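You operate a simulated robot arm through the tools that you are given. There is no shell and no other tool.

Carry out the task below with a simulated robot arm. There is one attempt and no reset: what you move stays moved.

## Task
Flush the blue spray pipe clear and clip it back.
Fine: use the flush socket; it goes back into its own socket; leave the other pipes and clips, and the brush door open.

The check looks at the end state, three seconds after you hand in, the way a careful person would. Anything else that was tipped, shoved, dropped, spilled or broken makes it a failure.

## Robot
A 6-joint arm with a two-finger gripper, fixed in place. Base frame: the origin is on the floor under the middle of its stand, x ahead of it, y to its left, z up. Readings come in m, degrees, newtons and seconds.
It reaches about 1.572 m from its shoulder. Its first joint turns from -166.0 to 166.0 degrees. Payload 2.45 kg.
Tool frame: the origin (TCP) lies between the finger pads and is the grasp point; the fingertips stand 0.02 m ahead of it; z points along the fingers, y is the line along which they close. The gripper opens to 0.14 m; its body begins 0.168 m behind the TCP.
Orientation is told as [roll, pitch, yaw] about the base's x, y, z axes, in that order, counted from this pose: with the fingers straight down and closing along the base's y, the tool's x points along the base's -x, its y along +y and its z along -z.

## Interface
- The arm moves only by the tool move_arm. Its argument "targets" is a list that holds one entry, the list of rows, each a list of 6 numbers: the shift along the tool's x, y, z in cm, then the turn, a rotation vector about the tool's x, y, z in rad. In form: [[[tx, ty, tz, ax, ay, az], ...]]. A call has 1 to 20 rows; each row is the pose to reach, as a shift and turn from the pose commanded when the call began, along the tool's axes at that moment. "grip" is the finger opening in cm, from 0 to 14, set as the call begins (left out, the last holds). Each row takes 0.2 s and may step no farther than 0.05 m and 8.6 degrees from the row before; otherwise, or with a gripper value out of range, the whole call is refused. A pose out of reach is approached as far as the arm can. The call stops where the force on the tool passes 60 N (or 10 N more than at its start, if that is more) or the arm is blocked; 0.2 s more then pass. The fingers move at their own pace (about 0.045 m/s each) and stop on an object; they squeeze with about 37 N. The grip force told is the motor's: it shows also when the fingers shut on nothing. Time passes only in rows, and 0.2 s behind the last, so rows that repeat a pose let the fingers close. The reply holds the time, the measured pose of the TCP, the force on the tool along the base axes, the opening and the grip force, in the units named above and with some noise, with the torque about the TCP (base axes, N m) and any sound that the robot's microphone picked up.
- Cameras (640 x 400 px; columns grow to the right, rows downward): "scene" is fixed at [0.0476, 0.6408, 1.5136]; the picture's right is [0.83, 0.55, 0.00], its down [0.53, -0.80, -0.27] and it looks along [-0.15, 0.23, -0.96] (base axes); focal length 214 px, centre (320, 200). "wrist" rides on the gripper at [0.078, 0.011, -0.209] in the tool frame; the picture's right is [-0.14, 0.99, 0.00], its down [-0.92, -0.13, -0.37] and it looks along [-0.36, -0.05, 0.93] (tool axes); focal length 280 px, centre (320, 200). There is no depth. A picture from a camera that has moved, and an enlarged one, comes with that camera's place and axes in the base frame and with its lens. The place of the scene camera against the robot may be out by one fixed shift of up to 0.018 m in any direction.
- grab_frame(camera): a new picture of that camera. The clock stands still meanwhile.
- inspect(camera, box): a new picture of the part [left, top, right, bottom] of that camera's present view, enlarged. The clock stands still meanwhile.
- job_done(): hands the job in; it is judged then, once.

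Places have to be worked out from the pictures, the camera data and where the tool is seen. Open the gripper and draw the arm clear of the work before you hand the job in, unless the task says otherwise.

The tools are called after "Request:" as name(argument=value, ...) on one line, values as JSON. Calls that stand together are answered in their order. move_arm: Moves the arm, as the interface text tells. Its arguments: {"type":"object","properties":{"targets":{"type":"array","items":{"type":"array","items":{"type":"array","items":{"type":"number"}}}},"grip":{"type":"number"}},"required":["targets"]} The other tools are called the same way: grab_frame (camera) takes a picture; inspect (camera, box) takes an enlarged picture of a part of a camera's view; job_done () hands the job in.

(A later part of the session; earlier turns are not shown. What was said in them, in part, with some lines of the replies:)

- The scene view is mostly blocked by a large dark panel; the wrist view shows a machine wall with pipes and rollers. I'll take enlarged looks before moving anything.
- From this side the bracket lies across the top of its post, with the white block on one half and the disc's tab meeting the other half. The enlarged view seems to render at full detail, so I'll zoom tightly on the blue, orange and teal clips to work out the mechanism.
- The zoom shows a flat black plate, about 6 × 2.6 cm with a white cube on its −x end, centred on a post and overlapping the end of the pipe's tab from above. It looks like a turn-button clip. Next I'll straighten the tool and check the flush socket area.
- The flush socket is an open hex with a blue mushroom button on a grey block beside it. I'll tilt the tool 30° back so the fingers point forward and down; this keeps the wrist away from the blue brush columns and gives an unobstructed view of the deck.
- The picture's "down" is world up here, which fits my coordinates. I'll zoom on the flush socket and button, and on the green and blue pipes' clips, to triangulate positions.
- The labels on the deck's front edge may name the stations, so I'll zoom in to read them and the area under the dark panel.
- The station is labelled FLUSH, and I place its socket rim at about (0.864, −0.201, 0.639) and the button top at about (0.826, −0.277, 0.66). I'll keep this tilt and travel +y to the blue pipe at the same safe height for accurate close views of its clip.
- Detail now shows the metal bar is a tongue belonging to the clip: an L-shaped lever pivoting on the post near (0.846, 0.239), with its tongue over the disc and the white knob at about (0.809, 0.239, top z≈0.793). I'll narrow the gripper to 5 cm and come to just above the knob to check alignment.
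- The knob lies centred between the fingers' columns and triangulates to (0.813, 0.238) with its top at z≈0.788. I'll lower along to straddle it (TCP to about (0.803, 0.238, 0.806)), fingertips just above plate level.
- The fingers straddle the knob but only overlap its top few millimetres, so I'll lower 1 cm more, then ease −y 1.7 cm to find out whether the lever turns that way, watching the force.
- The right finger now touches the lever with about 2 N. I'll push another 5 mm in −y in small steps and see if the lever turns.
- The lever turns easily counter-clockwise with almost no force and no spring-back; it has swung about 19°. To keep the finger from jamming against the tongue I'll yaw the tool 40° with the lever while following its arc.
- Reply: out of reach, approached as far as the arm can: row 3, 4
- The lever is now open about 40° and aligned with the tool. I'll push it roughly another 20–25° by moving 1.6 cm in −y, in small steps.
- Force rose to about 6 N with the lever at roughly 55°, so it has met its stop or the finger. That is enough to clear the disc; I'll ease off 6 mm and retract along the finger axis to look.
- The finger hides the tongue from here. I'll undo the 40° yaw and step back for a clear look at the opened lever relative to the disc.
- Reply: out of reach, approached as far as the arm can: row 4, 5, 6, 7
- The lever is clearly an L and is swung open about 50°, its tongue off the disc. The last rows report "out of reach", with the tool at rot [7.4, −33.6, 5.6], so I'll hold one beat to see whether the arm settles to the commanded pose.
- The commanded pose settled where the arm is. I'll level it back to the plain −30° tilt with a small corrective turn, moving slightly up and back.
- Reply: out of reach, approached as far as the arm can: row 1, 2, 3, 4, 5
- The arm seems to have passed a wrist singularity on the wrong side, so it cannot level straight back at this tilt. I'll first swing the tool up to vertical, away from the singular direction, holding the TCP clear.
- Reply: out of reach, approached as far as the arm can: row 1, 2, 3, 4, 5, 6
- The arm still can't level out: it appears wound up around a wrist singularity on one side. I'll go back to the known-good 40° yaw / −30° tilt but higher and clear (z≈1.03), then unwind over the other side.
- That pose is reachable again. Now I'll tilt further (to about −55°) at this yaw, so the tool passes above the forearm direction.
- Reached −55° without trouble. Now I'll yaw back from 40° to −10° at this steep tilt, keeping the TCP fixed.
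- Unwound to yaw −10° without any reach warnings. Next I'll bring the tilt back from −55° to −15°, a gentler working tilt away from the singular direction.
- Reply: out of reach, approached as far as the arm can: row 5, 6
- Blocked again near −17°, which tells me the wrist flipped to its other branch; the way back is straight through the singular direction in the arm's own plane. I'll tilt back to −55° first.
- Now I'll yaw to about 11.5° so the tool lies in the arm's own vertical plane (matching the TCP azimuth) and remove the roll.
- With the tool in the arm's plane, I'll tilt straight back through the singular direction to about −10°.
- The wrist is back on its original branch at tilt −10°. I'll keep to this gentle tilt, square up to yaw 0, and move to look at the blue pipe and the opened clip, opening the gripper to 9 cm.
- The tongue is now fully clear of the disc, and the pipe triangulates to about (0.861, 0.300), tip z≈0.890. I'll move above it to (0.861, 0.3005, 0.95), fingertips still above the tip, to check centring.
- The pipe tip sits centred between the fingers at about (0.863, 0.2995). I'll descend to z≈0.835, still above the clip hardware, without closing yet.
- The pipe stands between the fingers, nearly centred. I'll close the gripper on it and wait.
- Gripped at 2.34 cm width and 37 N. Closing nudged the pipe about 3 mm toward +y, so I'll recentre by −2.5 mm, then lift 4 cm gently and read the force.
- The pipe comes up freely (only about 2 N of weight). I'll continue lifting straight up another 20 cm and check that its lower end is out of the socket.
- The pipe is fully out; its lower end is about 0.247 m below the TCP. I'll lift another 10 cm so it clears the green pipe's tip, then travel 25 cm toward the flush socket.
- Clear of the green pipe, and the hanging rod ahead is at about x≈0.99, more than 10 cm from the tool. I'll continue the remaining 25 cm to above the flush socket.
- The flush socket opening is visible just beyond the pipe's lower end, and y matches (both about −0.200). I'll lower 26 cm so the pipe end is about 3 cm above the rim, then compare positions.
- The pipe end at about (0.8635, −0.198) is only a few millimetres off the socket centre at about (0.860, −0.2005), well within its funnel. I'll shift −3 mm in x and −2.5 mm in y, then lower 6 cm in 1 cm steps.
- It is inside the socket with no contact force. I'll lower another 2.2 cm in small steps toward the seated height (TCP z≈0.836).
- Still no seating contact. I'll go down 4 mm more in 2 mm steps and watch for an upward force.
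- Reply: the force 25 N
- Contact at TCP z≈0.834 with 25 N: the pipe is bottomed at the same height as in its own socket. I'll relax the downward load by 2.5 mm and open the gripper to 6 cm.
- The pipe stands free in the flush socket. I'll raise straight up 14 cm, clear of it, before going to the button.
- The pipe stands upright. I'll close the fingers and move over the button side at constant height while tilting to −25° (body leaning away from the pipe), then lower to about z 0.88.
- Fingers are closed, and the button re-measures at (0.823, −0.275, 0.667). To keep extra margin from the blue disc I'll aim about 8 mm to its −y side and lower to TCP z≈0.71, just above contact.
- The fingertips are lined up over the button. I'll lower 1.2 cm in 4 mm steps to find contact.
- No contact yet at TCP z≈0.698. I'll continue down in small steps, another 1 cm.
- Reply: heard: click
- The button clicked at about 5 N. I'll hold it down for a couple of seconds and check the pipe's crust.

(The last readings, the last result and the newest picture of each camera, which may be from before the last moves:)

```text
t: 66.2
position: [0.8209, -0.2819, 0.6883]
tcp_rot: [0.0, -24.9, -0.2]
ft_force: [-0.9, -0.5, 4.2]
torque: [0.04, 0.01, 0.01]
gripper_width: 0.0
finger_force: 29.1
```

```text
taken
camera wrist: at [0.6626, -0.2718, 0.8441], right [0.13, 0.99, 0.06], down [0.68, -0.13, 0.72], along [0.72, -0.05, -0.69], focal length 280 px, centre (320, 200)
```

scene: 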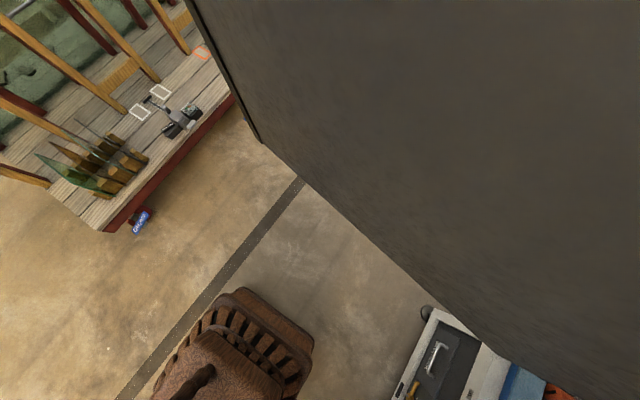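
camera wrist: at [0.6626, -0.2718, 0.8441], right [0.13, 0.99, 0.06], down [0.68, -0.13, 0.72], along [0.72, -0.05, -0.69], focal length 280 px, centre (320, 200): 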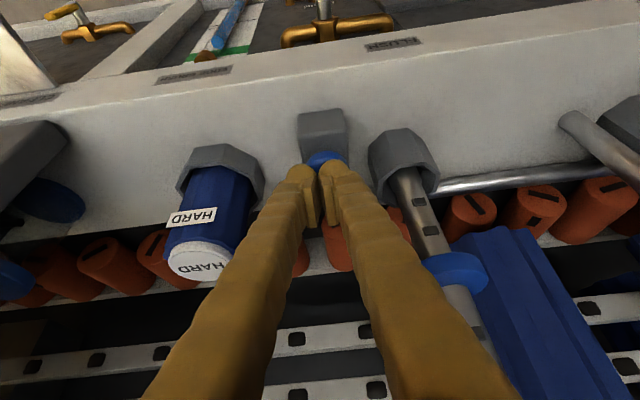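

The visible crust is gone and the slots are showing. I'll zoom in to confirm the whole pipe is clear.

Request:
inspect(camera="wrist", box=[370, 130, 530, 390])

```text
1.54 times, centred on (450, 260) of wrist
camera zoom: at [0.6626, -0.2718, 0.8441], right [0.13, 0.99, 0.06], down [0.68, -0.13, 0.72], along [0.72, -0.05, -0.69], focal length 431 px, centre (120, 108)
```

zoom: 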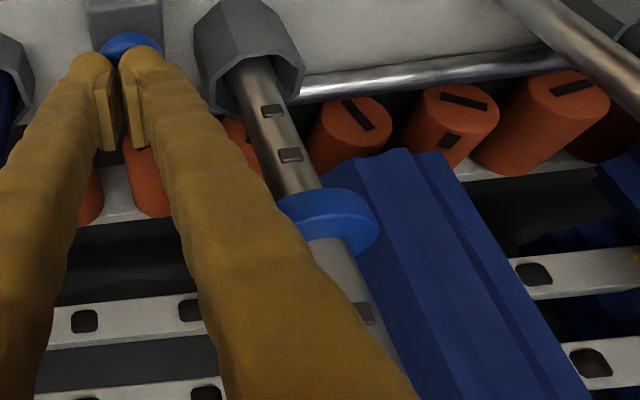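

The crust is gone along the pipe and its slots are open. I'll lift off the button, listening for any latch sound, and rise clear.

Request:
move_arm(targets=[[[-0.42, 0, -0.9, 0, 0, 0], [-1.26, 0, -2.72, 0, 0, 0], [-2.95, 0, -6.35, 0, 0, 0], [-4.63, 0, -9.98, 0, 0, 0], [-6.3, 0, -13.6, 0, 0, 0], [-8.0, 0, -17.2, 0, 0, 0], [-8.0, 0, -17.2, 0, 0, 0]]])

Request:
grab_frame(camera="wrist")

Request:
inspect(camera="wrist", box=[250, 70, 450, 250])

```text
t: 67.8
position: [0.8207, -0.2843, 0.8757]
tcp_rot: [0.0, -24.9, -0.1]
ft_force: [0.1, -0.8, -0.8]
torque: [0.01, -0.03, 0.02]
gripper_width: 0.0
finger_force: 29.2
```

```text
taken
camera wrist: at [0.6619, -0.2737, 1.0323], right [0.13, 0.99, 0.06], down [0.68, -0.13, 0.72], along [0.72, -0.05, -0.69], focal length 280 px, centre (320, 200)
```

wrist: 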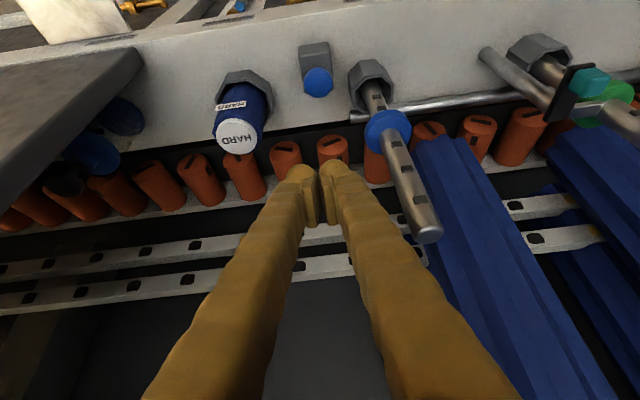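

```text
2.22 times, centred on (350, 160) of wrist
camera zoom: at [0.6619, -0.2737, 1.0323], right [0.13, 0.99, 0.06], down [0.68, -0.13, 0.72], along [0.72, -0.05, -0.69], focal length 623 px, centre (253, 289)
```

zoom: 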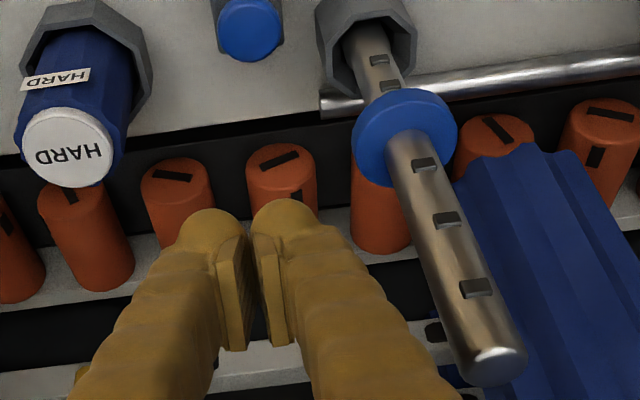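

The pipe is clean and upright in the flush socket. I'll rise, retilt to −10°, open the gripper to 8 cm and come over the pipe at (0.860, −0.2025, 0.98).

Request:
move_arm(targets=[[[-1.46, 0, -3.14, 0, 0, 0], [-2.92, 0, -6.29, 0, 0, 0], [-4.38, 0, -9.43, 0, 0, 0], [-5.57, 2.73, -8.88, 0, 0.0873, 0], [-6.77, 5.47, -8.32, 0, 0.1745, 0], [-7.96, 8.2, -7.77, 0, 0.262, 0], [-7.96, 8.2, -7.77, 0, 0.262, 0]]], grip=8)

Request:
grab_frame(camera="wrist")

Request:
inspect(camera="wrist", box=[240, 70, 400, 190])

```text
t: 69.4
position: [0.8598, -0.2014, 0.9829]
tcp_rot: [0.0, -10.0, -0.1]
ft_force: [0.6, 0.9, -0.2]
torque: [0.02, 0.0, 0.0]
gripper_width: 0.0799
finger_force: 0.1
```

```text
taken
camera wrist: at [0.7478, -0.1906, 1.1743], right [0.14, 0.99, 0.02], down [0.84, -0.13, 0.52], along [0.52, -0.05, -0.85], focal length 280 px, centre (320, 200)
```

wrist: 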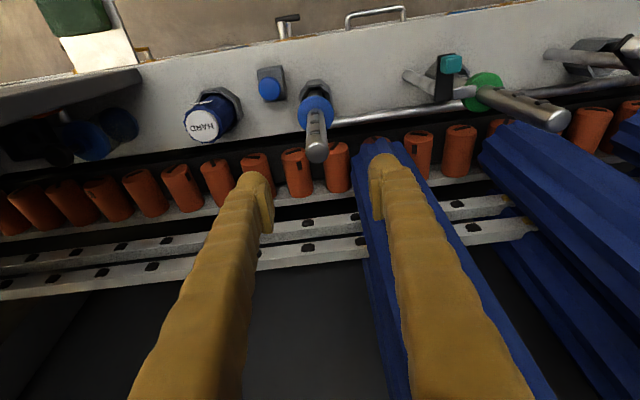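

```text
3.33 times, centred on (320, 130) of wrist
camera zoom: at [0.7478, -0.1906, 1.1743], right [0.14, 0.99, 0.02], down [0.84, -0.13, 0.52], along [0.52, -0.05, -0.85], focal length 935 px, centre (320, 433)
```

zoom: 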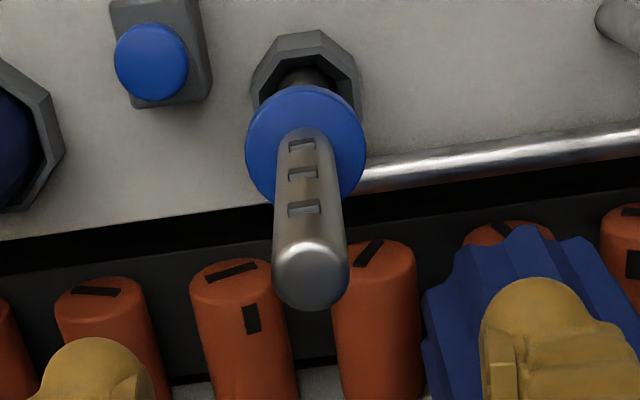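

The pipe tip is at (0.861, −0.202), centred under the gripper. I'll descend to z≈0.835 with the gripper open, then grip.

Request:
move_arm(targets=[[[0.6, -0.1, 3.6, 0, 0, 0], [1.2, -0.1, 7.2, 0, 0, 0], [1.8, -0.1, 10.8, 0, 0, 0], [2.43, -0.1, 14.5, 0, 0, 0], [2.43, -0.1, 14.5, 0, 0, 0]]])

Request:
move_arm(targets=[[[0, 0, 0, 0, 0, 0], [0, 0, 0, 0, 0, 0], [0, 0, 0, 0, 0, 0], [0, 0, 0, 0, 0, 0], [0, 0, 0, 0, 0, 0], [0, 0, 0, 0, 0, 0]]], grip=0)

Request:
grab_frame(camera="wrist")

```text
t: 70.6
position: [0.8621, -0.2022, 0.8341]
tcp_rot: [0.2, -9.8, -0.2]
ft_force: [-1.0, 0.3, 0.3]
torque: [0.01, -0.02, 0.04]
gripper_width: 0.0799
finger_force: 0.0
```

```text
t: 72.0
position: [0.8625, -0.2025, 0.8345]
tcp_rot: [0.0, -10.0, -0.1]
ft_force: [-0.3, 0.0, 0.8]
torque: [0.06, -0.04, 0.0]
gripper_width: 0.0236
finger_force: 36.6
```

```text
taken
camera wrist: at [0.7505, -0.1909, 1.0263], right [0.14, 0.99, 0.02], down [0.84, -0.13, 0.52], along [0.52, -0.05, -0.85], focal length 280 px, centre (320, 200)
```

wrist: 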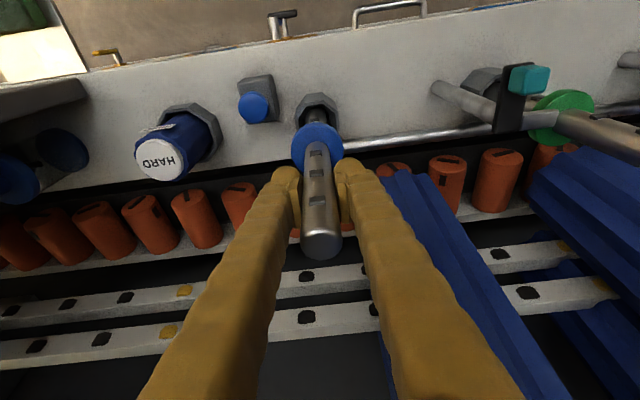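

Gripped again at 2.36 cm. I'll lift straight up 34.5 cm to clear everything.

Request:
move_arm(targets=[[[-0.66, 0, -3.78, 0, 0, 0], [-1.32, 0, -7.55, 0, 0, 0], [-1.98, 0, -11.33, 0, 0, 0], [-2.64, 0, -15.1, 0, 0, 0], [-3.3, 0, -18.88, 0, 0, 0], [-3.95, 0, -22.65, 0, 0, 0], [-4.61, 0, -26.43, 0, 0, 0], [-5.27, 0, -30.2, 0, 0, 0], [-5.93, 0, -33.98, 0, 0, 0], [-5.93, 0, -33.98, 0, 0, 0]]])

Request:
grab_frame(camera="wrist")

```text
t: 74.2
position: [0.8629, -0.2, 1.1819]
tcp_rot: [0.0, -9.9, -0.2]
ft_force: [0.2, -0.1, -2.0]
torque: [-0.01, -0.02, -0.02]
gripper_width: 0.0236
finger_force: 36.8
```

```text
taken
camera wrist: at [0.7502, -0.1898, 1.3737], right [0.14, 0.99, 0.02], down [0.84, -0.13, 0.52], along [0.52, -0.05, -0.85], focal length 280 px, centre (320, 200)
```

wrist: 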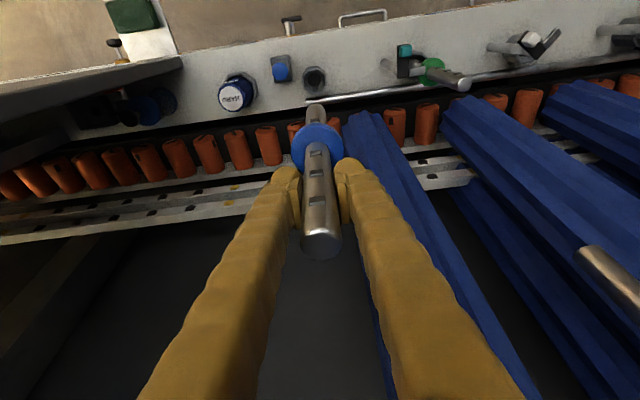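

Lifted cleanly. Now I'll travel +y 50 cm at this height back over the blue pipe's own socket.

Request:
move_arm(targets=[[[0, 4.2, 0, 0, 0, 0], [0, 8.4, 0, 0, 0, 0], [0, 12.6, 0, 0, 0, 0], [0, 16.8, 0, 0, 0, 0], [0, 21, 0, 0, 0, 0], [0, 25, 0, 0, 0, 0], [0, 25, 0, 0, 0, 0]]])

Request:
move_arm(targets=[[[0, 4.2, 0, 0, 0, 0], [0, 8.4, 0, 0, 0, 0], [0, 12.6, 0, 0, 0, 0], [0, 16.8, 0, 0, 0, 0], [0, 21, 0, 0, 0, 0], [0, 25.1, 0, 0, 0, 0], [0, 25.1, 0, 0, 0, 0]]])

Request:
grab_frame(camera="wrist")

Request:
inspect(camera="wrist", box=[260, 60, 400, 160])

```text
t: 75.8
position: [0.8596, 0.0495, 1.1812]
tcp_rot: [0.2, -9.9, -0.1]
ft_force: [0.7, -0.2, -2.0]
torque: [0.01, 0.0, -0.03]
gripper_width: 0.0235
finger_force: 37.0
```

```text
t: 77.4
position: [0.8623, 0.2984, 1.18]
tcp_rot: [0.1, -9.9, -0.1]
ft_force: [-0.1, -0.1, -2.8]
torque: [-0.05, -0.02, 0.01]
gripper_width: 0.0232
finger_force: 37.1
```

```text
taken
camera wrist: at [0.7495, 0.3103, 1.3716], right [0.14, 0.99, 0.02], down [0.84, -0.13, 0.52], along [0.52, -0.05, -0.85], focal length 280 px, centre (320, 200)
```

wrist: 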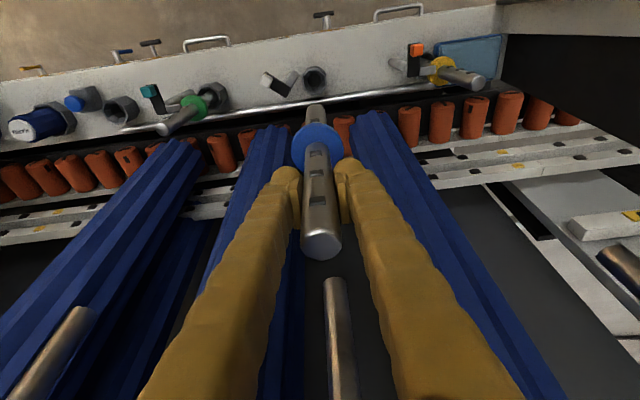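

```text
4.00 times, centred on (330, 110) of wrist
camera zoom: at [0.7495, 0.3103, 1.3716], right [0.14, 0.99, 0.02], down [0.84, -0.13, 0.52], along [0.52, -0.05, -0.85], focal length 1122 px, centre (280, 560)
```

zoom: 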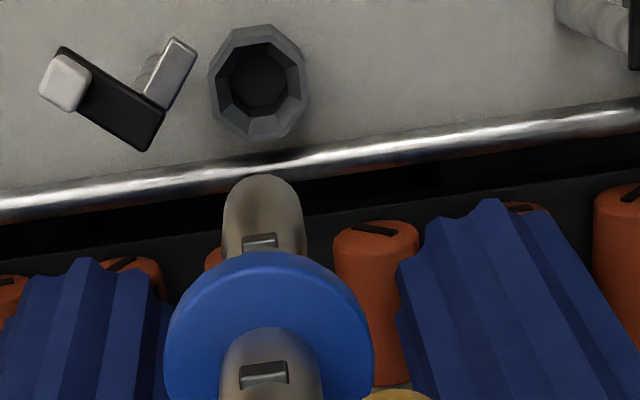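

The view matches the flush approach exactly, and the clip's tongue stays clear of the socket. I'll lower 26 cm and check alignment over the rim.

Request:
move_arm(targets=[[[0.75, 0, 4.27, 0, 0, 0], [1.49, 0, 8.53, 0, 0, 0], [2.24, 0, 12.8, 0, 0, 0], [2.98, 0, 17.07, 0, 0, 0], [3.73, 0, 21.33, 0, 0, 0], [4.47, 0, 25.6, 0, 0, 0], [4.47, 0, 25.6, 0, 0, 0]]])

Request:
inspect(camera="wrist", box=[270, 60, 366, 140])

Request:
grab_frame(camera="wrist")

```text
t: 79.0
position: [0.8629, 0.2961, 0.9202]
tcp_rot: [0.0, -9.9, -0.1]
ft_force: [0.6, 0.2, -1.7]
torque: [0.02, -0.05, 0.01]
gripper_width: 0.0234
finger_force: 37.1
```

```text
5.00 times, centred on (318, 100) of wrist
camera zoom: at [0.7508, 0.307, 1.1132], right [0.14, 0.99, 0.02], down [0.84, -0.13, 0.52], along [0.52, -0.05, -0.85], focal length 1402 px, centre (330, 700)
```

zoom: 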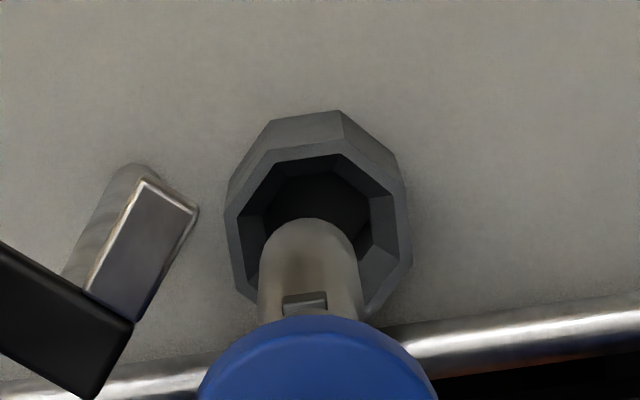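

```text
taken
camera wrist: at [0.7508, 0.307, 1.1132], right [0.14, 0.99, 0.02], down [0.84, -0.13, 0.52], along [0.52, -0.05, -0.85], focal length 280 px, centre (320, 200)
```

wrist: 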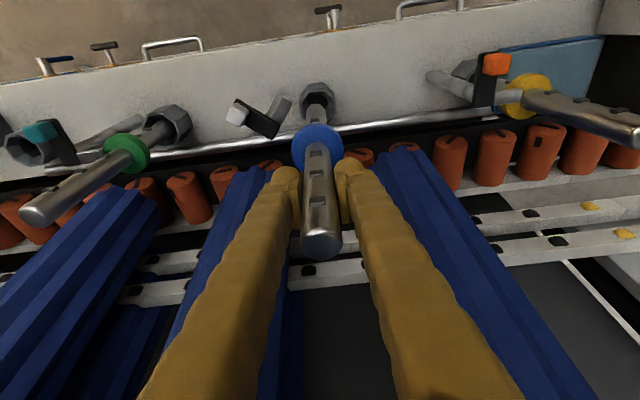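

The pipe end is within about 2 mm of the socket centre (it needs about +2 mm in y). I'll correct that and lower 6 cm in 1 cm steps.

Request:
move_arm(targets=[[[0, 0.2, 0, 0, 0, 0], [0.17, 0.2, 0.98, 0, 0, 0], [0.34, 0.2, 1.97, 0, 0, 0], [0.52, 0.2, 2.95, 0, 0, 0], [0.69, 0.2, 3.94, 0, 0, 0], [0.86, 0.2, 4.92, 0, 0, 0], [1.03, 0.2, 5.91, 0, 0, 0], [1.03, 0.2, 5.91, 0, 0, 0]]])

Request:
inspect(camera="wrist", box=[260, 60, 380, 160])

```text
t: 80.8
position: [0.8625, 0.3009, 0.8595]
tcp_rot: [-0.1, -9.9, -0.1]
ft_force: [0.5, -0.3, -1.9]
torque: [0.0, 0.0, -0.01]
gripper_width: 0.0234
finger_force: 37.2
```

```text
4.00 times, centred on (320, 110) of wrist
camera zoom: at [0.7497, 0.3122, 1.0525], right [0.14, 0.99, 0.02], down [0.84, -0.13, 0.52], along [0.52, -0.05, -0.85], focal length 1122 px, centre (320, 560)
```

zoom: 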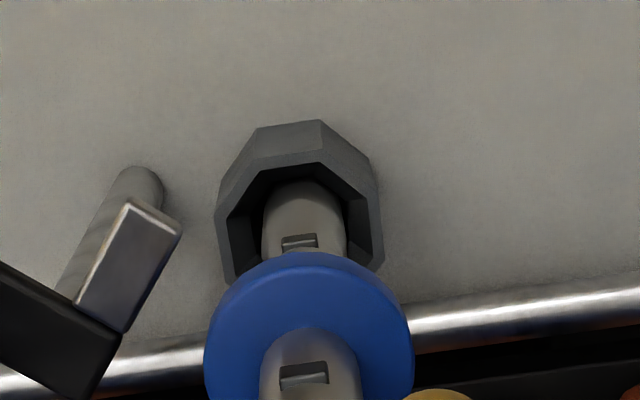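

It has entered with no contact. I'll trim −1 mm in y and lower another 2.2 cm toward seating.

Request:
move_arm(targets=[[[0.09, -0.1, 0.5, 0, 0, 0], [0.17, -0.1, 1.0, 0, 0, 0], [0.26, -0.1, 1.5, 0, 0, 0], [0.33, -0.1, 1.9, 0, 0, 0], [0.38, -0.1, 2.2, 0, 0, 0], [0.38, -0.1, 2.2, 0, 0, 0]]])

Request:
move_arm(targets=[[[0.035, 0, 0.2, 0, 0, 0], [0.052, 0, 0.3, 0, 0, 0], [0.052, 0, 0.3, 0, 0, 0]]])

```text
t: 82.2
position: [0.8618, 0.2997, 0.8371]
tcp_rot: [0.0, -9.9, -0.2]
ft_force: [0.8, 0.2, -1.7]
torque: [0.0, -0.02, 0.03]
gripper_width: 0.0237
finger_force: 37.4
```

```text
t: 83.0
position: [0.8617, 0.3002, 0.8346]
tcp_rot: [0.1, -9.9, -0.1]
ft_force: [-0.5, 0.6, 1.2]
torque: [-0.01, 0.2, 0.0]
gripper_width: 0.0234
finger_force: 36.5
```

Just touching bottom. I'll press about 1.5 mm further to seat it firmly.

Request:
move_arm(targets=[[[0.017, 0, 0.1, 0, 0, 0], [0.026, 0, 0.15, 0, 0, 0], [0.026, 0, 0.15, 0, 0, 0]]])

Request:
inspect(camera="wrist", box=[240, 60, 400, 200])

```text
t: 83.8
position: [0.8621, 0.3008, 0.8339]
tcp_rot: [0.1, -10.1, -0.1]
ft_force: [-0.1, -0.4, 25.3]
torque: [0.02, 0.17, 0.02]
gripper_width: 0.0234
finger_force: 36.8
```

```text
2.86 times, centred on (320, 130) of wrist
camera zoom: at [0.7499, 0.311, 1.0259], right [0.14, 0.99, 0.03], down [0.84, -0.13, 0.52], along [0.52, -0.05, -0.85], focal length 801 px, centre (320, 400)
```

zoom: 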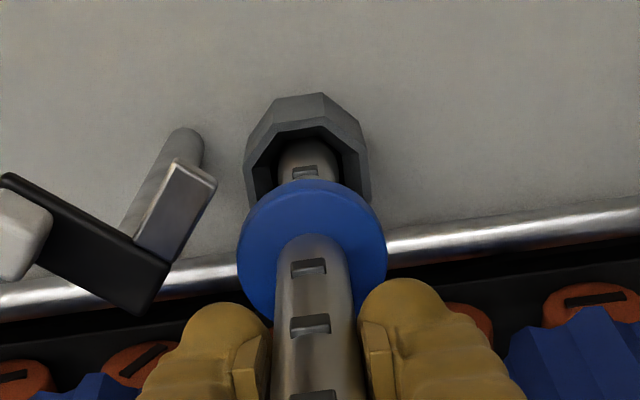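

Seated firmly (25 N at the same height as before). I'll relax the load and open the gripper to 6 cm.

Request:
move_arm(targets=[[[-0.035, 0, -0.2, 0, 0, 0], [-0.035, 0, -0.2, 0, 0, 0]]])

Request:
move_arm(targets=[[[0, 0, 0, 0, 0, 0], [0, 0, 0, 0, 0, 0], [0, 0, 0, 0, 0, 0], [0, 0, 0, 0, 0, 0]]], grip=6)

Request:
move_arm(targets=[[[-0.6, 0, -3.45, 0, 0, 0], [-1.2, 0, -6.9, 0, 0, 0], [-1.8, 0, -10.34, 0, 0, 0], [-2.41, 0, -13.79, 0, 0, 0], [-2.41, 0, -13.79, 0, 0, 0]]])

Request:
grab_frame(camera="wrist")

Request:
inspect(camera="wrist", box=[220, 60, 400, 190])

```text
t: 84.4
position: [0.8615, 0.2991, 0.8341]
tcp_rot: [0.0, -9.8, -0.1]
ft_force: [3.6, -0.1, -2.2]
torque: [0.03, -0.77, 0.01]
gripper_width: 0.0233
finger_force: 36.7
```

```text
t: 85.4
position: [0.8621, 0.3004, 0.8348]
tcp_rot: [0.0, -9.8, -0.1]
ft_force: [1.1, -0.1, -0.2]
torque: [0.04, -0.01, -0.01]
gripper_width: 0.06
finger_force: 0.2
```

```text
t: 86.6
position: [0.8623, 0.2997, 0.9741]
tcp_rot: [0.1, -10.0, -0.1]
ft_force: [0.9, -0.2, 0.0]
torque: [-0.01, -0.01, 0.01]
gripper_width: 0.0602
finger_force: 0.0
```

```text
taken
camera wrist: at [0.7502, 0.3105, 1.1668], right [0.14, 0.99, 0.02], down [0.84, -0.13, 0.52], along [0.52, -0.05, -0.85], focal length 280 px, centre (320, 200)
```

wrist: 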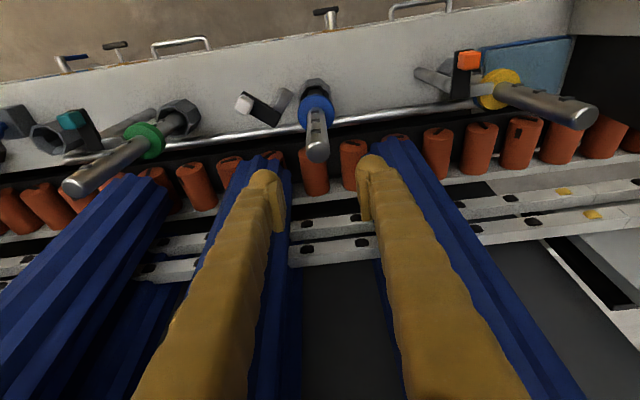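

```text
3.08 times, centred on (310, 125) of wrist
camera zoom: at [0.7502, 0.3105, 1.1668], right [0.14, 0.99, 0.02], down [0.84, -0.13, 0.52], along [0.52, -0.05, -0.85], focal length 863 px, centre (351, 431)
```

zoom: 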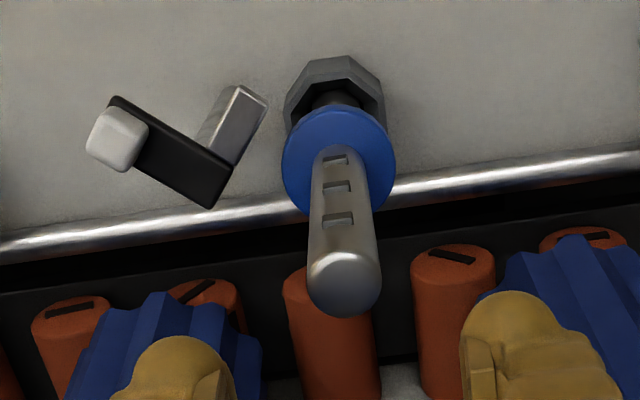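

The pipe is back in its own socket, upright and clean. To close the clip I'll open the gripper wide and bring the left finger to the outer side of the lever at (0.812, 0.25), still high for now.

Request:
move_arm(targets=[[[0, 0, 0, 0, 0, 0], [0, 0, 0, 0, 0, 0], [0, 0, 0, 0, 0, 0], [0, 0, 0, 0, 0, 0], [2.5, -2.5, -0.44, 0, 0, 0], [4.95, -4.97, -0.87, 0, 0, 0], [5.5, -4.97, 2.15, 0, 0, 0], [6.0, -4.97, 5.2, 0, 0, 0], [6.5, -4.97, 8.2, 0, 0, 0], [6.5, -4.97, 8.2, 0, 0, 0]]], grip=14)

Request:
grab_frame(camera="wrist")

Request:
inspect(camera="wrist", box=[190, 90, 430, 240])

```text
t: 88.8
position: [0.8124, 0.252, 0.8833]
tcp_rot: [0.0, -9.8, 0.0]
ft_force: [-0.1, -0.1, 0.5]
torque: [0.01, -0.04, 0.03]
gripper_width: 0.1401
finger_force: 0.1
```

```text
taken
camera wrist: at [0.7002, 0.2632, 1.0749], right [0.14, 0.99, 0.02], down [0.84, -0.13, 0.52], along [0.52, -0.05, -0.85], focal length 280 px, centre (320, 200)
```

wrist: 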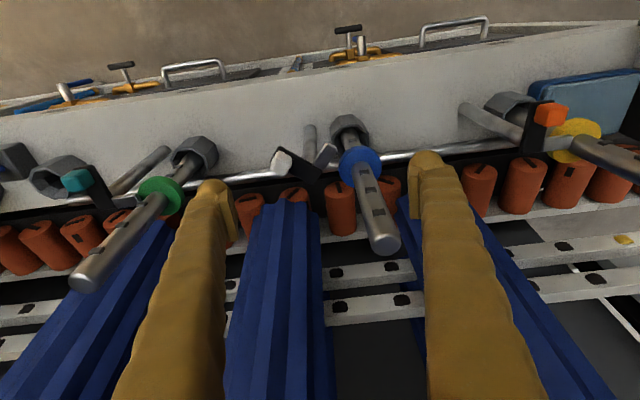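

```text
2.67 times, centred on (310, 165) of wrist
camera zoom: at [0.7002, 0.2632, 1.0749], right [0.14, 0.99, 0.02], down [0.84, -0.13, 0.52], along [0.52, -0.05, -0.85], focal length 748 px, centre (347, 293)
```

zoom: 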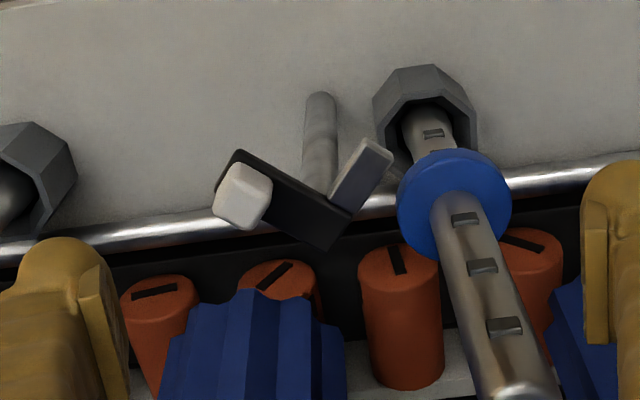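

The lever sits about 49° open with the knob at (0.821, 0.210); the left finger is outside it and the right finger is clear of the pipe. I'll lower to TCP z≈0.79 with a small −y/−x offset.

Request:
move_arm(targets=[[[0.5, -0.5, 2.2, 0, 0, 0], [1.0, -0.5, 4.5, 0, 0, 0], [1.5, -0.5, 6.8, 0, 0, 0], [1.99, -0.5, 9.09, 0, 0, 0], [1.99, -0.5, 9.09, 0, 0, 0]]])

Request:
grab_frame(camera="wrist")

Request:
inspect(camera="wrist", box=[190, 110, 430, 260])

```text
t: 90.0
position: [0.8075, 0.2463, 0.7893]
tcp_rot: [0.0, -9.9, -0.1]
ft_force: [0.0, 0.1, -0.1]
torque: [-0.03, 0.02, 0.0]
gripper_width: 0.1398
finger_force: 0.1
```

```text
taken
camera wrist: at [0.6954, 0.2582, 0.9817], right [0.14, 0.99, 0.02], down [0.84, -0.13, 0.52], along [0.52, -0.05, -0.85], focal length 280 px, centre (320, 200)
```

wrist: 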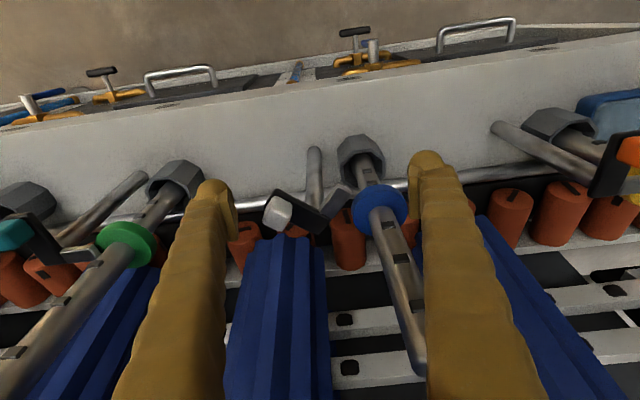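

```text
2.67 times, centred on (310, 185) of wrist
camera zoom: at [0.6954, 0.2582, 0.9817], right [0.14, 0.99, 0.02], down [0.84, -0.13, 0.52], along [0.52, -0.05, -0.85], focal length 748 px, centre (347, 240)
```

zoom: 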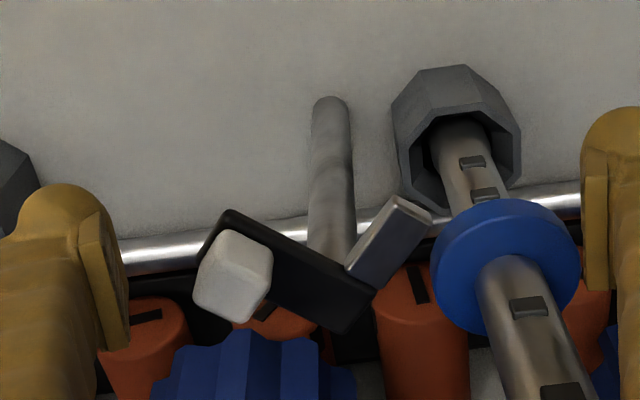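

The left finger's pad is about 2 cm from the knob's outer side. I'll push +y 3.5 cm in small steps to swing the lever back and then check.

Request:
move_arm(targets=[[[0, 0.7, 0, 0, 0, 0], [0, 1.4, 0, 0, 0, 0], [0, 2.0, 0, 0, 0, 0], [0, 2.5, 0, 0, 0, 0], [0, 3.0, 0, 0, 0, 0], [0, 3.5, 0, 0, 0, 0], [0, 3.5, 0, 0, 0, 0]]])

Request:
inspect(camera="wrist", box=[170, 110, 410, 260])

```text
t: 91.1
position: [0.8041, 0.2681, 0.7892]
tcp_rot: [-0.2, -9.4, -0.2]
ft_force: [-4.5, -7.4, 2.4]
torque: [-0.13, -0.12, -0.47]
gripper_width: 0.1399
finger_force: 0.0
stopped in row 5: the force on the tool passed its limit at 70 N (the readings are from after the stop); the commanded pose is now the measured one
```

```text
2.67 times, centred on (290, 185) of wrist
camera zoom: at [0.6937, 0.2803, 0.9822], right [0.14, 0.99, 0.02], down [0.85, -0.13, 0.52], along [0.51, -0.06, -0.86], focal length 748 px, centre (400, 240)
```

zoom: 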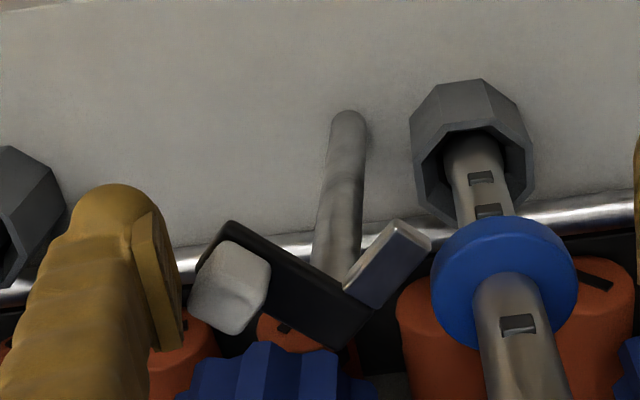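

The push jammed: with the lever this far open, a +y push on its corner friction-locks rather than turning it. I'll back off 1.5 cm and inspect before trying a better push direction.

Request:
move_arm(targets=[[[0, -0.5, 0, 0, 0, 0], [0, -1.0, 0, 0, 0, 0], [0, -1.6, 0, 0, 0, 0], [0, -1.6, 0, 0, 0, 0]]])

Request:
inspect(camera="wrist", box=[190, 110, 430, 260])

Request:
grab_frame(camera="wrist")

```text
t: 92.1
position: [0.8059, 0.252, 0.7905]
tcp_rot: [-0.2, -9.5, -0.2]
ft_force: [-1.0, 0.4, 1.3]
torque: [0.0, 0.01, -0.04]
gripper_width: 0.1403
finger_force: 0.1
```

```text
2.67 times, centred on (310, 185) of wrist
camera zoom: at [0.6943, 0.2646, 0.9822], right [0.14, 0.99, 0.02], down [0.85, -0.13, 0.52], along [0.51, -0.06, -0.86], focal length 748 px, centre (347, 240)
```

zoom: 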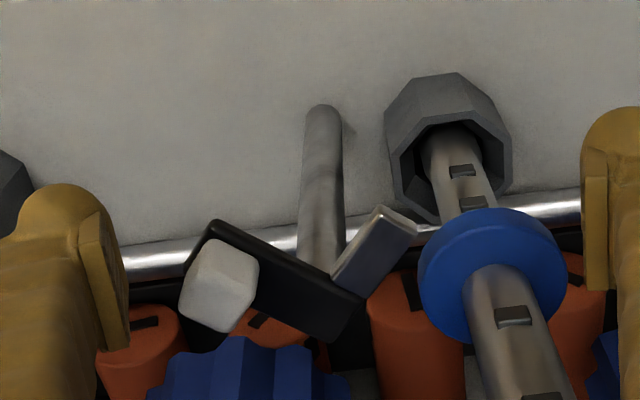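

```text
taken
camera wrist: at [0.6943, 0.2646, 0.9822], right [0.14, 0.99, 0.02], down [0.85, -0.13, 0.52], along [0.51, -0.06, -0.86], focal length 280 px, centre (320, 200)
```

wrist: 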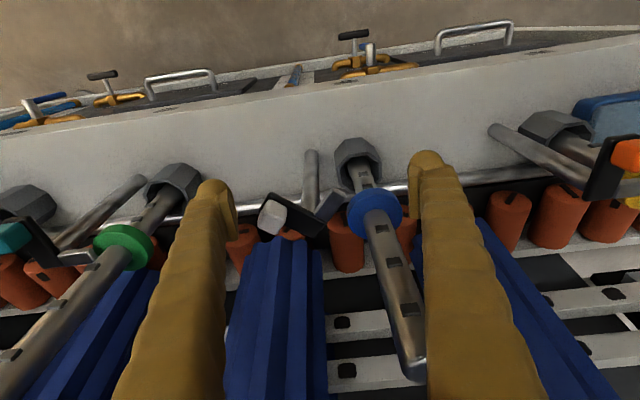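

No damage is visible; the pipe and lever are unchanged. Here the closing push must come from the lever's outer (+x/−y) face, so I'll rise above the pipe tip and reposition to (0.865, 0.27), so the left finger can come down on that side with the pipe between the open fingers.

Request:
move_arm(targets=[[[-0.6, 0, -3.5, 0, 0, 0], [-1.2, 0, -7.0, 0, 0, 0], [-1.75, 0, -10.4, 0, 0, 0], [-2.31, 0, -13.8, 0, 0, 0], [-5.2, 0.9, -13.3, 0, 0, 0], [-8.13, 1.8, -12.83, 0, 0, 0], [-8.13, 1.8, -12.83, 0, 0, 0]]])

Request:
grab_frame(camera="wrist")

Request:
inspect(camera="wrist", box=[190, 60, 430, 210])

```text
t: 93.7
position: [0.8638, 0.2725, 0.9289]
tcp_rot: [-0.1, -9.4, -0.2]
ft_force: [-0.6, -0.3, 0.2]
torque: [-0.02, -0.04, -0.03]
gripper_width: 0.14
finger_force: 0.1
```

```text
taken
camera wrist: at [0.7532, 0.2844, 1.1219], right [0.14, 0.99, 0.02], down [0.85, -0.13, 0.52], along [0.51, -0.06, -0.86], focal length 280 px, centre (320, 200)
```

wrist: 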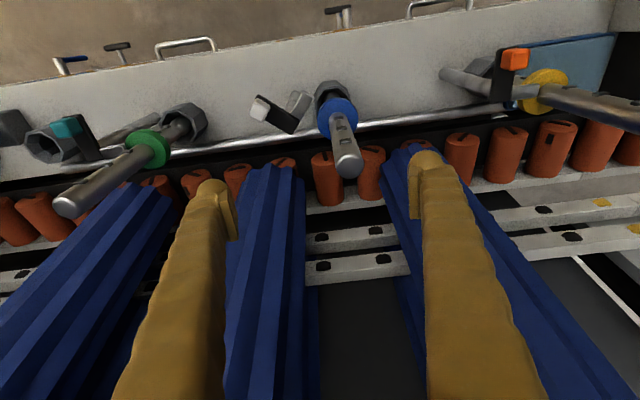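

```text
2.67 times, centred on (310, 135) of wrist
camera zoom: at [0.7532, 0.2844, 1.1219], right [0.14, 0.99, 0.02], down [0.85, -0.13, 0.52], along [0.51, -0.06, -0.86], focal length 748 px, centre (347, 373)
```

zoom: 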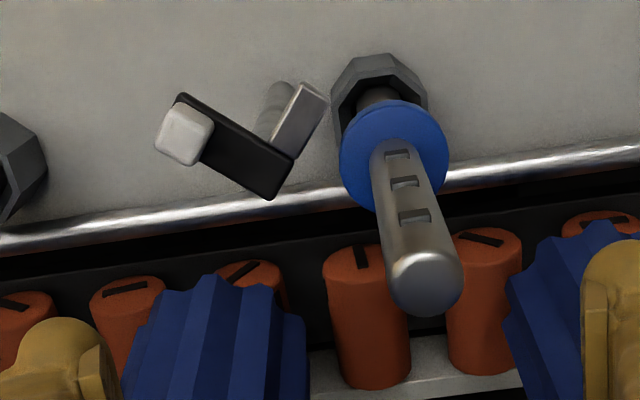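

The view shows the lever's outer face and a clear space on its +x/−y side. I'll descend to z≈0.789 at about (0.870, 0.268), the pipe staying between the open fingers.

Request:
move_arm(targets=[[[0.4, -0.4, 3.4, 0, 0, 0], [0.8, -0.4, 6.9, 0, 0, 0], [1.2, -0.4, 10.4, 0, 0, 0], [1.7, -0.4, 13.91, 0, 0, 0], [1.7, -0.4, 13.91, 0, 0, 0]]])

Request:
grab_frame(camera="wrist")

Request:
inspect(camera="wrist", box=[160, 90, 400, 240])

```text
t: 94.9
position: [0.8719, 0.2671, 0.7886]
tcp_rot: [-0.3, -9.6, -0.3]
ft_force: [-0.4, 0.3, 0.6]
torque: [-0.02, 0.01, -0.01]
gripper_width: 0.1402
finger_force: 0.1
```

```text
taken
camera wrist: at [0.7608, 0.2786, 0.9817], right [0.14, 0.99, 0.02], down [0.85, -0.13, 0.52], along [0.51, -0.06, -0.86], focal length 280 px, centre (320, 200)
```

wrist: 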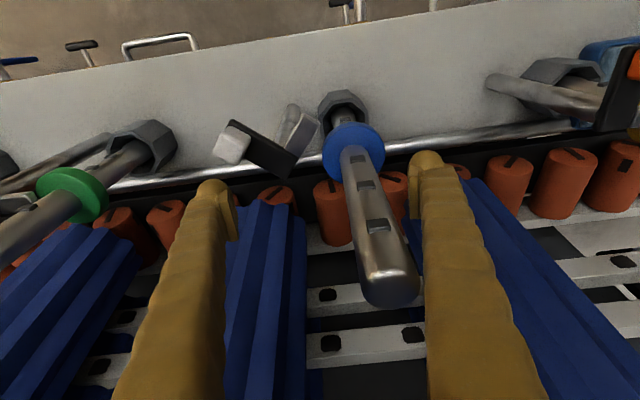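

```text
2.67 times, centred on (280, 165) of wrist
camera zoom: at [0.7608, 0.2786, 0.9817], right [0.14, 0.99, 0.02], down [0.85, -0.13, 0.52], along [0.51, -0.06, -0.86], focal length 748 px, centre (427, 293)
```

zoom: 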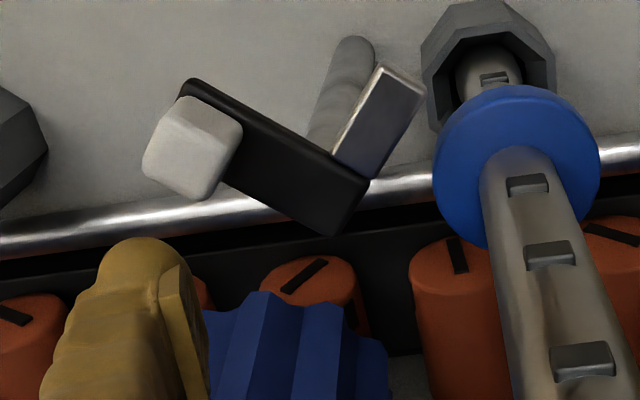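

The left finger now stands on the lever's outer side with the knob directly in the −x direction. I'll push −x (with slight +y) along the lever's arc, about 3.6 cm in small steps.

Request:
move_arm(targets=[[[0.69, 0.3, -0.12, 0, 0, 0], [1.38, 0.6, -0.23, 0, 0, 0], [2.07, 0.8, -0.35, 0, 0, 0], [2.56, 0.85, -0.43, 0, 0, 0], [3.06, 0.9, -0.52, 0, 0, 0], [3.55, 0.93, -0.6, 0, 0, 0], [3.55, 0.93, -0.6, 0, 0, 0]]])

Request:
inspect(camera="wrist", box=[160, 90, 400, 240])

```text
t: 96.5
position: [0.8341, 0.2758, 0.789]
tcp_rot: [-0.3, -9.5, -0.2]
ft_force: [-0.2, 0.3, -0.6]
torque: [0.04, 0.02, 0.03]
gripper_width: 0.1401
finger_force: 0.0
```

```text
2.67 times, centred on (280, 165) of wrist
camera zoom: at [0.7236, 0.2878, 0.9823], right [0.14, 0.99, 0.02], down [0.85, -0.13, 0.52], along [0.51, -0.06, -0.86], focal length 748 px, centre (427, 293)
```

zoom: 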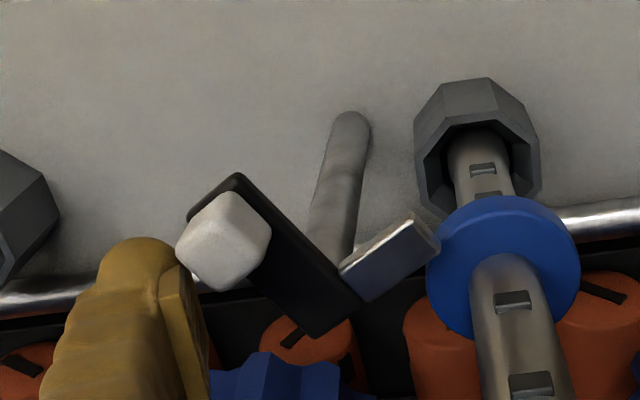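

The lever has swung back to roughly 35°. I'll continue along the arc, shifting the push gradually from −x to +y.

Request:
move_arm(targets=[[[0.49, 0.25, -0.08, 0, 0, 0], [0.99, 0.5, -0.17, 0, 0, 0], [1.38, 0.75, -0.23, 0, 0, 0], [1.73, 1.1, -0.29, 0, 0, 0], [2.07, 1.45, -0.35, 0, 0, 0], [2.07, 1.45, -0.35, 0, 0, 0]]])

Request:
inspect(camera="wrist", box=[160, 90, 400, 240])

```text
t: 97.9
position: [0.8133, 0.2902, 0.789]
tcp_rot: [-0.2, -9.5, -0.3]
ft_force: [-0.6, 0.1, 0.2]
torque: [0.0, 0.01, 0.0]
gripper_width: 0.1399
finger_force: 0.0
```

```text
2.67 times, centred on (280, 165) of wrist
camera zoom: at [0.7025, 0.3021, 0.9825], right [0.14, 0.99, 0.02], down [0.85, -0.13, 0.52], along [0.51, -0.06, -0.86], focal length 748 px, centre (427, 293)
```

zoom: 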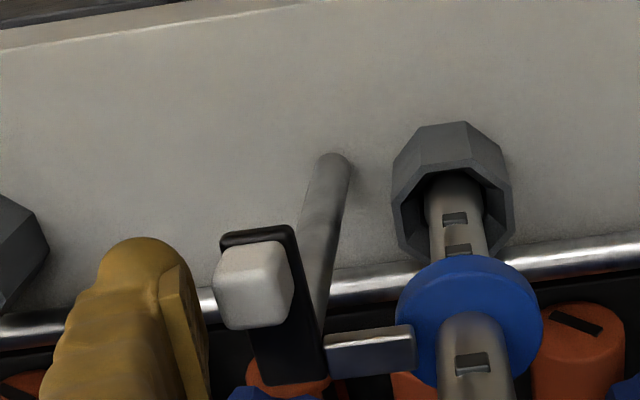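

The lever is nearly closed, with its tongue over the disc again and perhaps 5–8° remaining. I'll push +y another 6 mm in 1–2 mm steps, watching for the stop.

Request:
move_arm(targets=[[[0.1, 0.15, -0.02, 0, 0, 0], [0.2, 0.3, -0.03, 0, 0, 0], [0.3, 0.45, -0.05, 0, 0, 0], [0.4, 0.6, -0.07, 0, 0, 0], [0.4, 0.6, -0.07, 0, 0, 0]]])

Request:
inspect(camera="wrist", box=[160, 90, 400, 240])

```text
t: 99.1
position: [0.8097, 0.2962, 0.7888]
tcp_rot: [-0.2, -9.6, -0.2]
ft_force: [1.7, -5.0, 0.9]
torque: [0.0, 0.01, 0.14]
gripper_width: 0.1402
finger_force: 0.2
```

```text
2.67 times, centred on (280, 165) of wrist
camera zoom: at [0.6984, 0.3082, 0.9826], right [0.14, 0.99, 0.02], down [0.85, -0.13, 0.52], along [0.51, -0.06, -0.86], focal length 748 px, centre (427, 293)
```

zoom: 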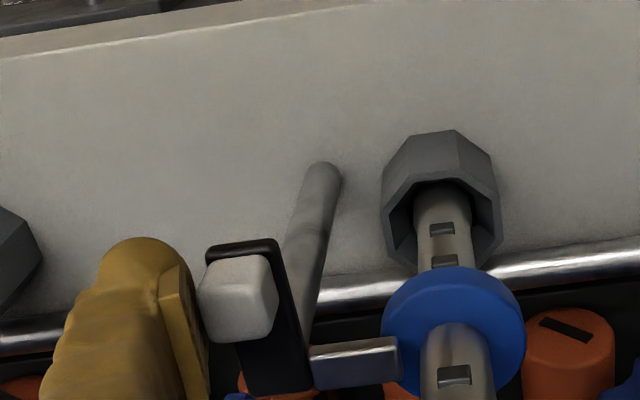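

The tongue is now square over the disc and the force rose to 5 N, suggesting the closed stop. I'll nudge 1 mm more to confirm it is fully home.

Request:
move_arm(targets=[[[0, 0.05, 0, 0, 0, 0], [0, 0.1, 0, 0, 0, 0], [0, 0.1, 0, 0, 0, 0]]])

Request:
inspect(camera="wrist", box=[200, 120, 360, 240])

```text
t: 99.9
position: [0.8095, 0.2967, 0.7891]
tcp_rot: [-0.2, -9.5, -0.2]
ft_force: [-4.0, -14.5, 10.0]
torque: [-0.63, 0.19, -0.14]
gripper_width: 0.1401
finger_force: 0.1
```

```text
3.33 times, centred on (280, 180) of wrist
camera zoom: at [0.6986, 0.3088, 0.9823], right [0.14, 0.99, 0.02], down [0.85, -0.13, 0.52], along [0.51, -0.06, -0.86], focal length 935 px, centre (453, 267)
```

zoom: 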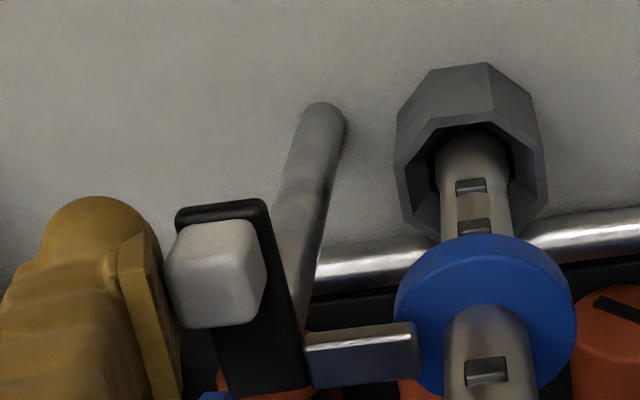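

Resistance climbed to 14.5 N within 1 mm, so the clip is at its closed stop. I'll back off −y 1.2 cm and rise clear.

Request:
move_arm(targets=[[[0, -0.5, 0, 0, 0, 0], [0, -1.2, 0, 0, 0, 0], [-0.6, -1.2, -3.5, 0, 0, 0], [-1.2, -1.2, -7.0, 0, 0, 0], [-1.8, -1.2, -10.5, 0, 0, 0], [-2.4, -1.2, -14.2, 0, 0, 0], [-3.1, -1.2, -18.5, 0, 0, 0], [-3.1, -1.2, -18.5, 0, 0, 0]]])

Request:
grab_frame(camera="wrist")

Request:
inspect(camera="wrist", box=[250, 90, 410, 190])

```text
t: 101.7
position: [0.8089, 0.2865, 0.9812]
tcp_rot: [-0.2, -9.5, -0.2]
ft_force: [0.7, 0.0, -0.1]
torque: [0.01, 0.01, 0.01]
gripper_width: 0.1403
finger_force: 0.1
```

```text
taken
camera wrist: at [0.6982, 0.2973, 1.1736], right [0.14, 0.99, 0.02], down [0.85, -0.13, 0.52], along [0.51, -0.06, -0.86], focal length 280 px, centre (320, 200)
```

wrist: 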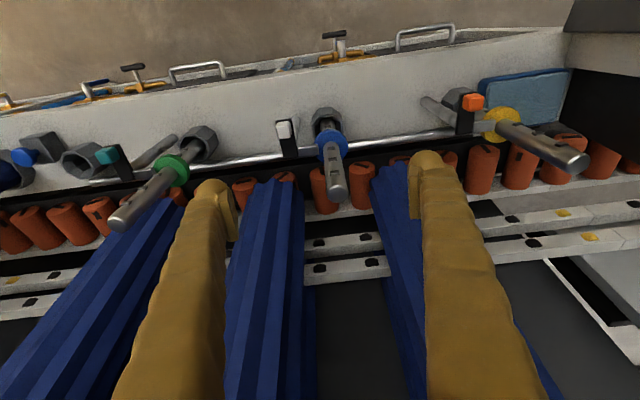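

```text
4.00 times, centred on (330, 140) of wrist
camera zoom: at [0.6982, 0.2973, 1.1736], right [0.14, 0.99, 0.02], down [0.85, -0.13, 0.52], along [0.51, -0.06, -0.86], focal length 1122 px, centre (280, 440)
```

zoom: 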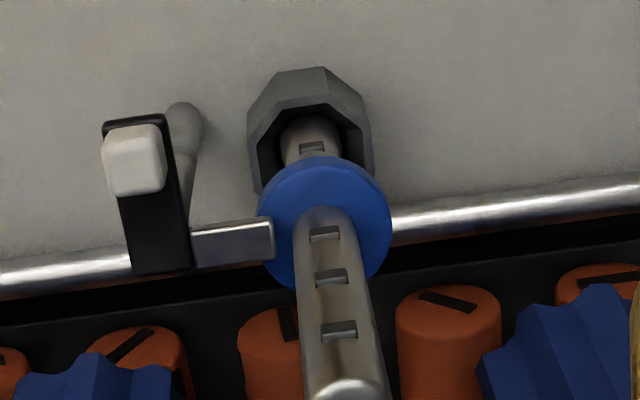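

The clip is closed with its tongue over the disc, and the pipe is clean and upright in its own socket. I'll draw the arm up and back toward its starting place, then make a final check of the whole area.

Request:
move_arm(targets=[[[1.97, 0, -3.37, 0, 0, 0], [3.94, 0, -6.74, 0, 0, 0], [5.91, 0, -10.1, 0, 0, 0], [7.88, 0, -13.48, 0, 0, 0], [7.88, -4.2, -13.48, 0, 0.04, 0], [7.88, -8.4, -13.48, 0, 0.08, 0], [7.88, -12.6, -13.48, 0, 0.12, 0], [7.88, -16.8, -13.48, 0, 0.16, 0], [7.88, -16.8, -13.48, 0, 0.16, 0]]])

Request:
grab_frame(camera="wrist")

Request:
grab_frame(camera="scene")

Request:
inspect(camera="wrist", box=[320, 100, 560, 220])

Request:
inspect(camera="wrist", box=[100, 100, 340, 220])

```text
t: 103.7
position: [0.7095, 0.1191, 1.098]
tcp_rot: [-0.2, -0.3, -0.1]
ft_force: [0.2, 0.8, -0.8]
torque: [0.02, 0.02, 0.0]
gripper_width: 0.1401
finger_force: 0.0
```

```text
taken
camera wrist: at [0.6306, 0.1302, 1.3057], right [0.14, 0.99, 0.0], down [0.92, -0.13, 0.37], along [0.37, -0.05, -0.93], focal length 280 px, centre (320, 200)
```

wrist: 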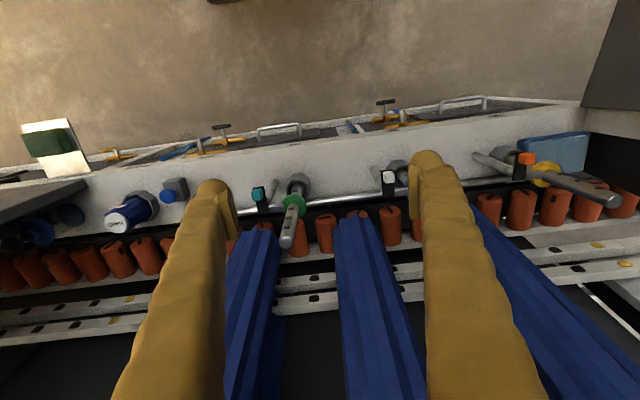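

```text
taken
```

scene: 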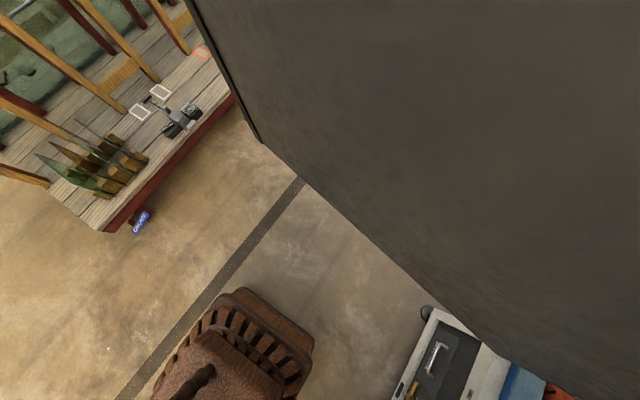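

```text
2.67 times, centred on (440, 160) of wrist
camera zoom: at [0.6306, 0.1302, 1.3057], right [0.14, 0.99, 0.0], down [0.92, -0.13, 0.37], along [0.37, -0.05, -0.93], focal length 748 px, centre (0, 307)
```

zoom: 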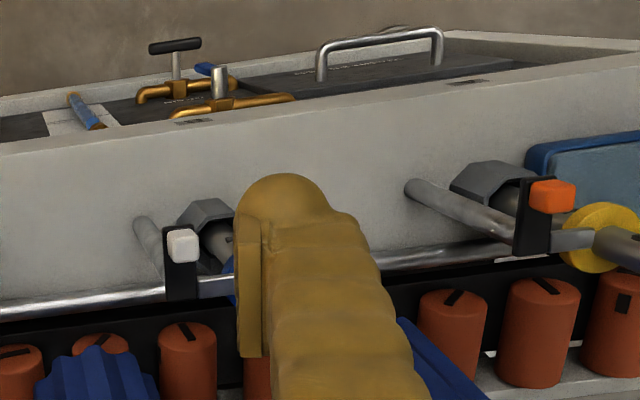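

```text
2.67 times, centred on (220, 160) of wrist
camera zoom: at [0.6306, 0.1302, 1.3057], right [0.14, 0.99, 0.0], down [0.92, -0.13, 0.37], along [0.37, -0.05, -0.93], focal length 748 px, centre (587, 307)
```

zoom: 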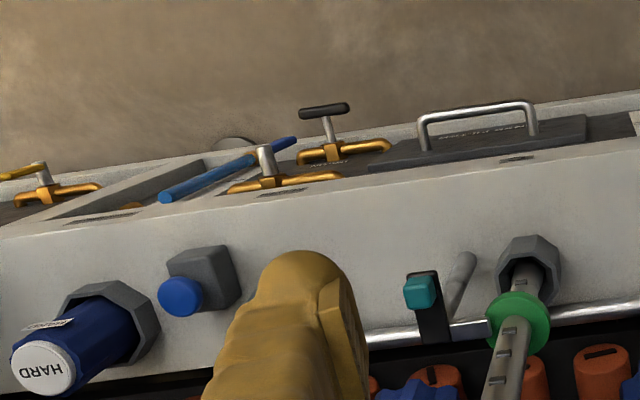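

The blue pipe is flushed clean, seated in its own socket and clipped like its neighbours. The button is up, the other pipes, clips and doors look unchanged, and the gripper is open with the arm drawn back. I'm handing the job in.

Request:
job_done()

```text
The job is handed in.
```

The blue spray pipe is flushed clear, back in its own socket, and its white clip is closed over the disc. I handed the job in with the gripper open and the arm drawn back.

- **Flush:** I stood the pipe in the flush socket and pressed the blue button until it clicked. The crust was gone and the slots were open afterwards. The button came back up on release.
- **Seating:** it bottomed out at the same height as before I took it out, with about 25 N of push.
- **Clip:** I swung it back until it hit its closed stop, so it sits as it did at the start.
- **One hard contact:** on my first try at closing the clip I pushed from the wrong side and the arm stopped at 70 N. I backed off, saw no damage to the clip or pipe, and closed it from the other side.

The other pipes and clips looked unchanged in the final pictures, and I didn't touch the brush door.
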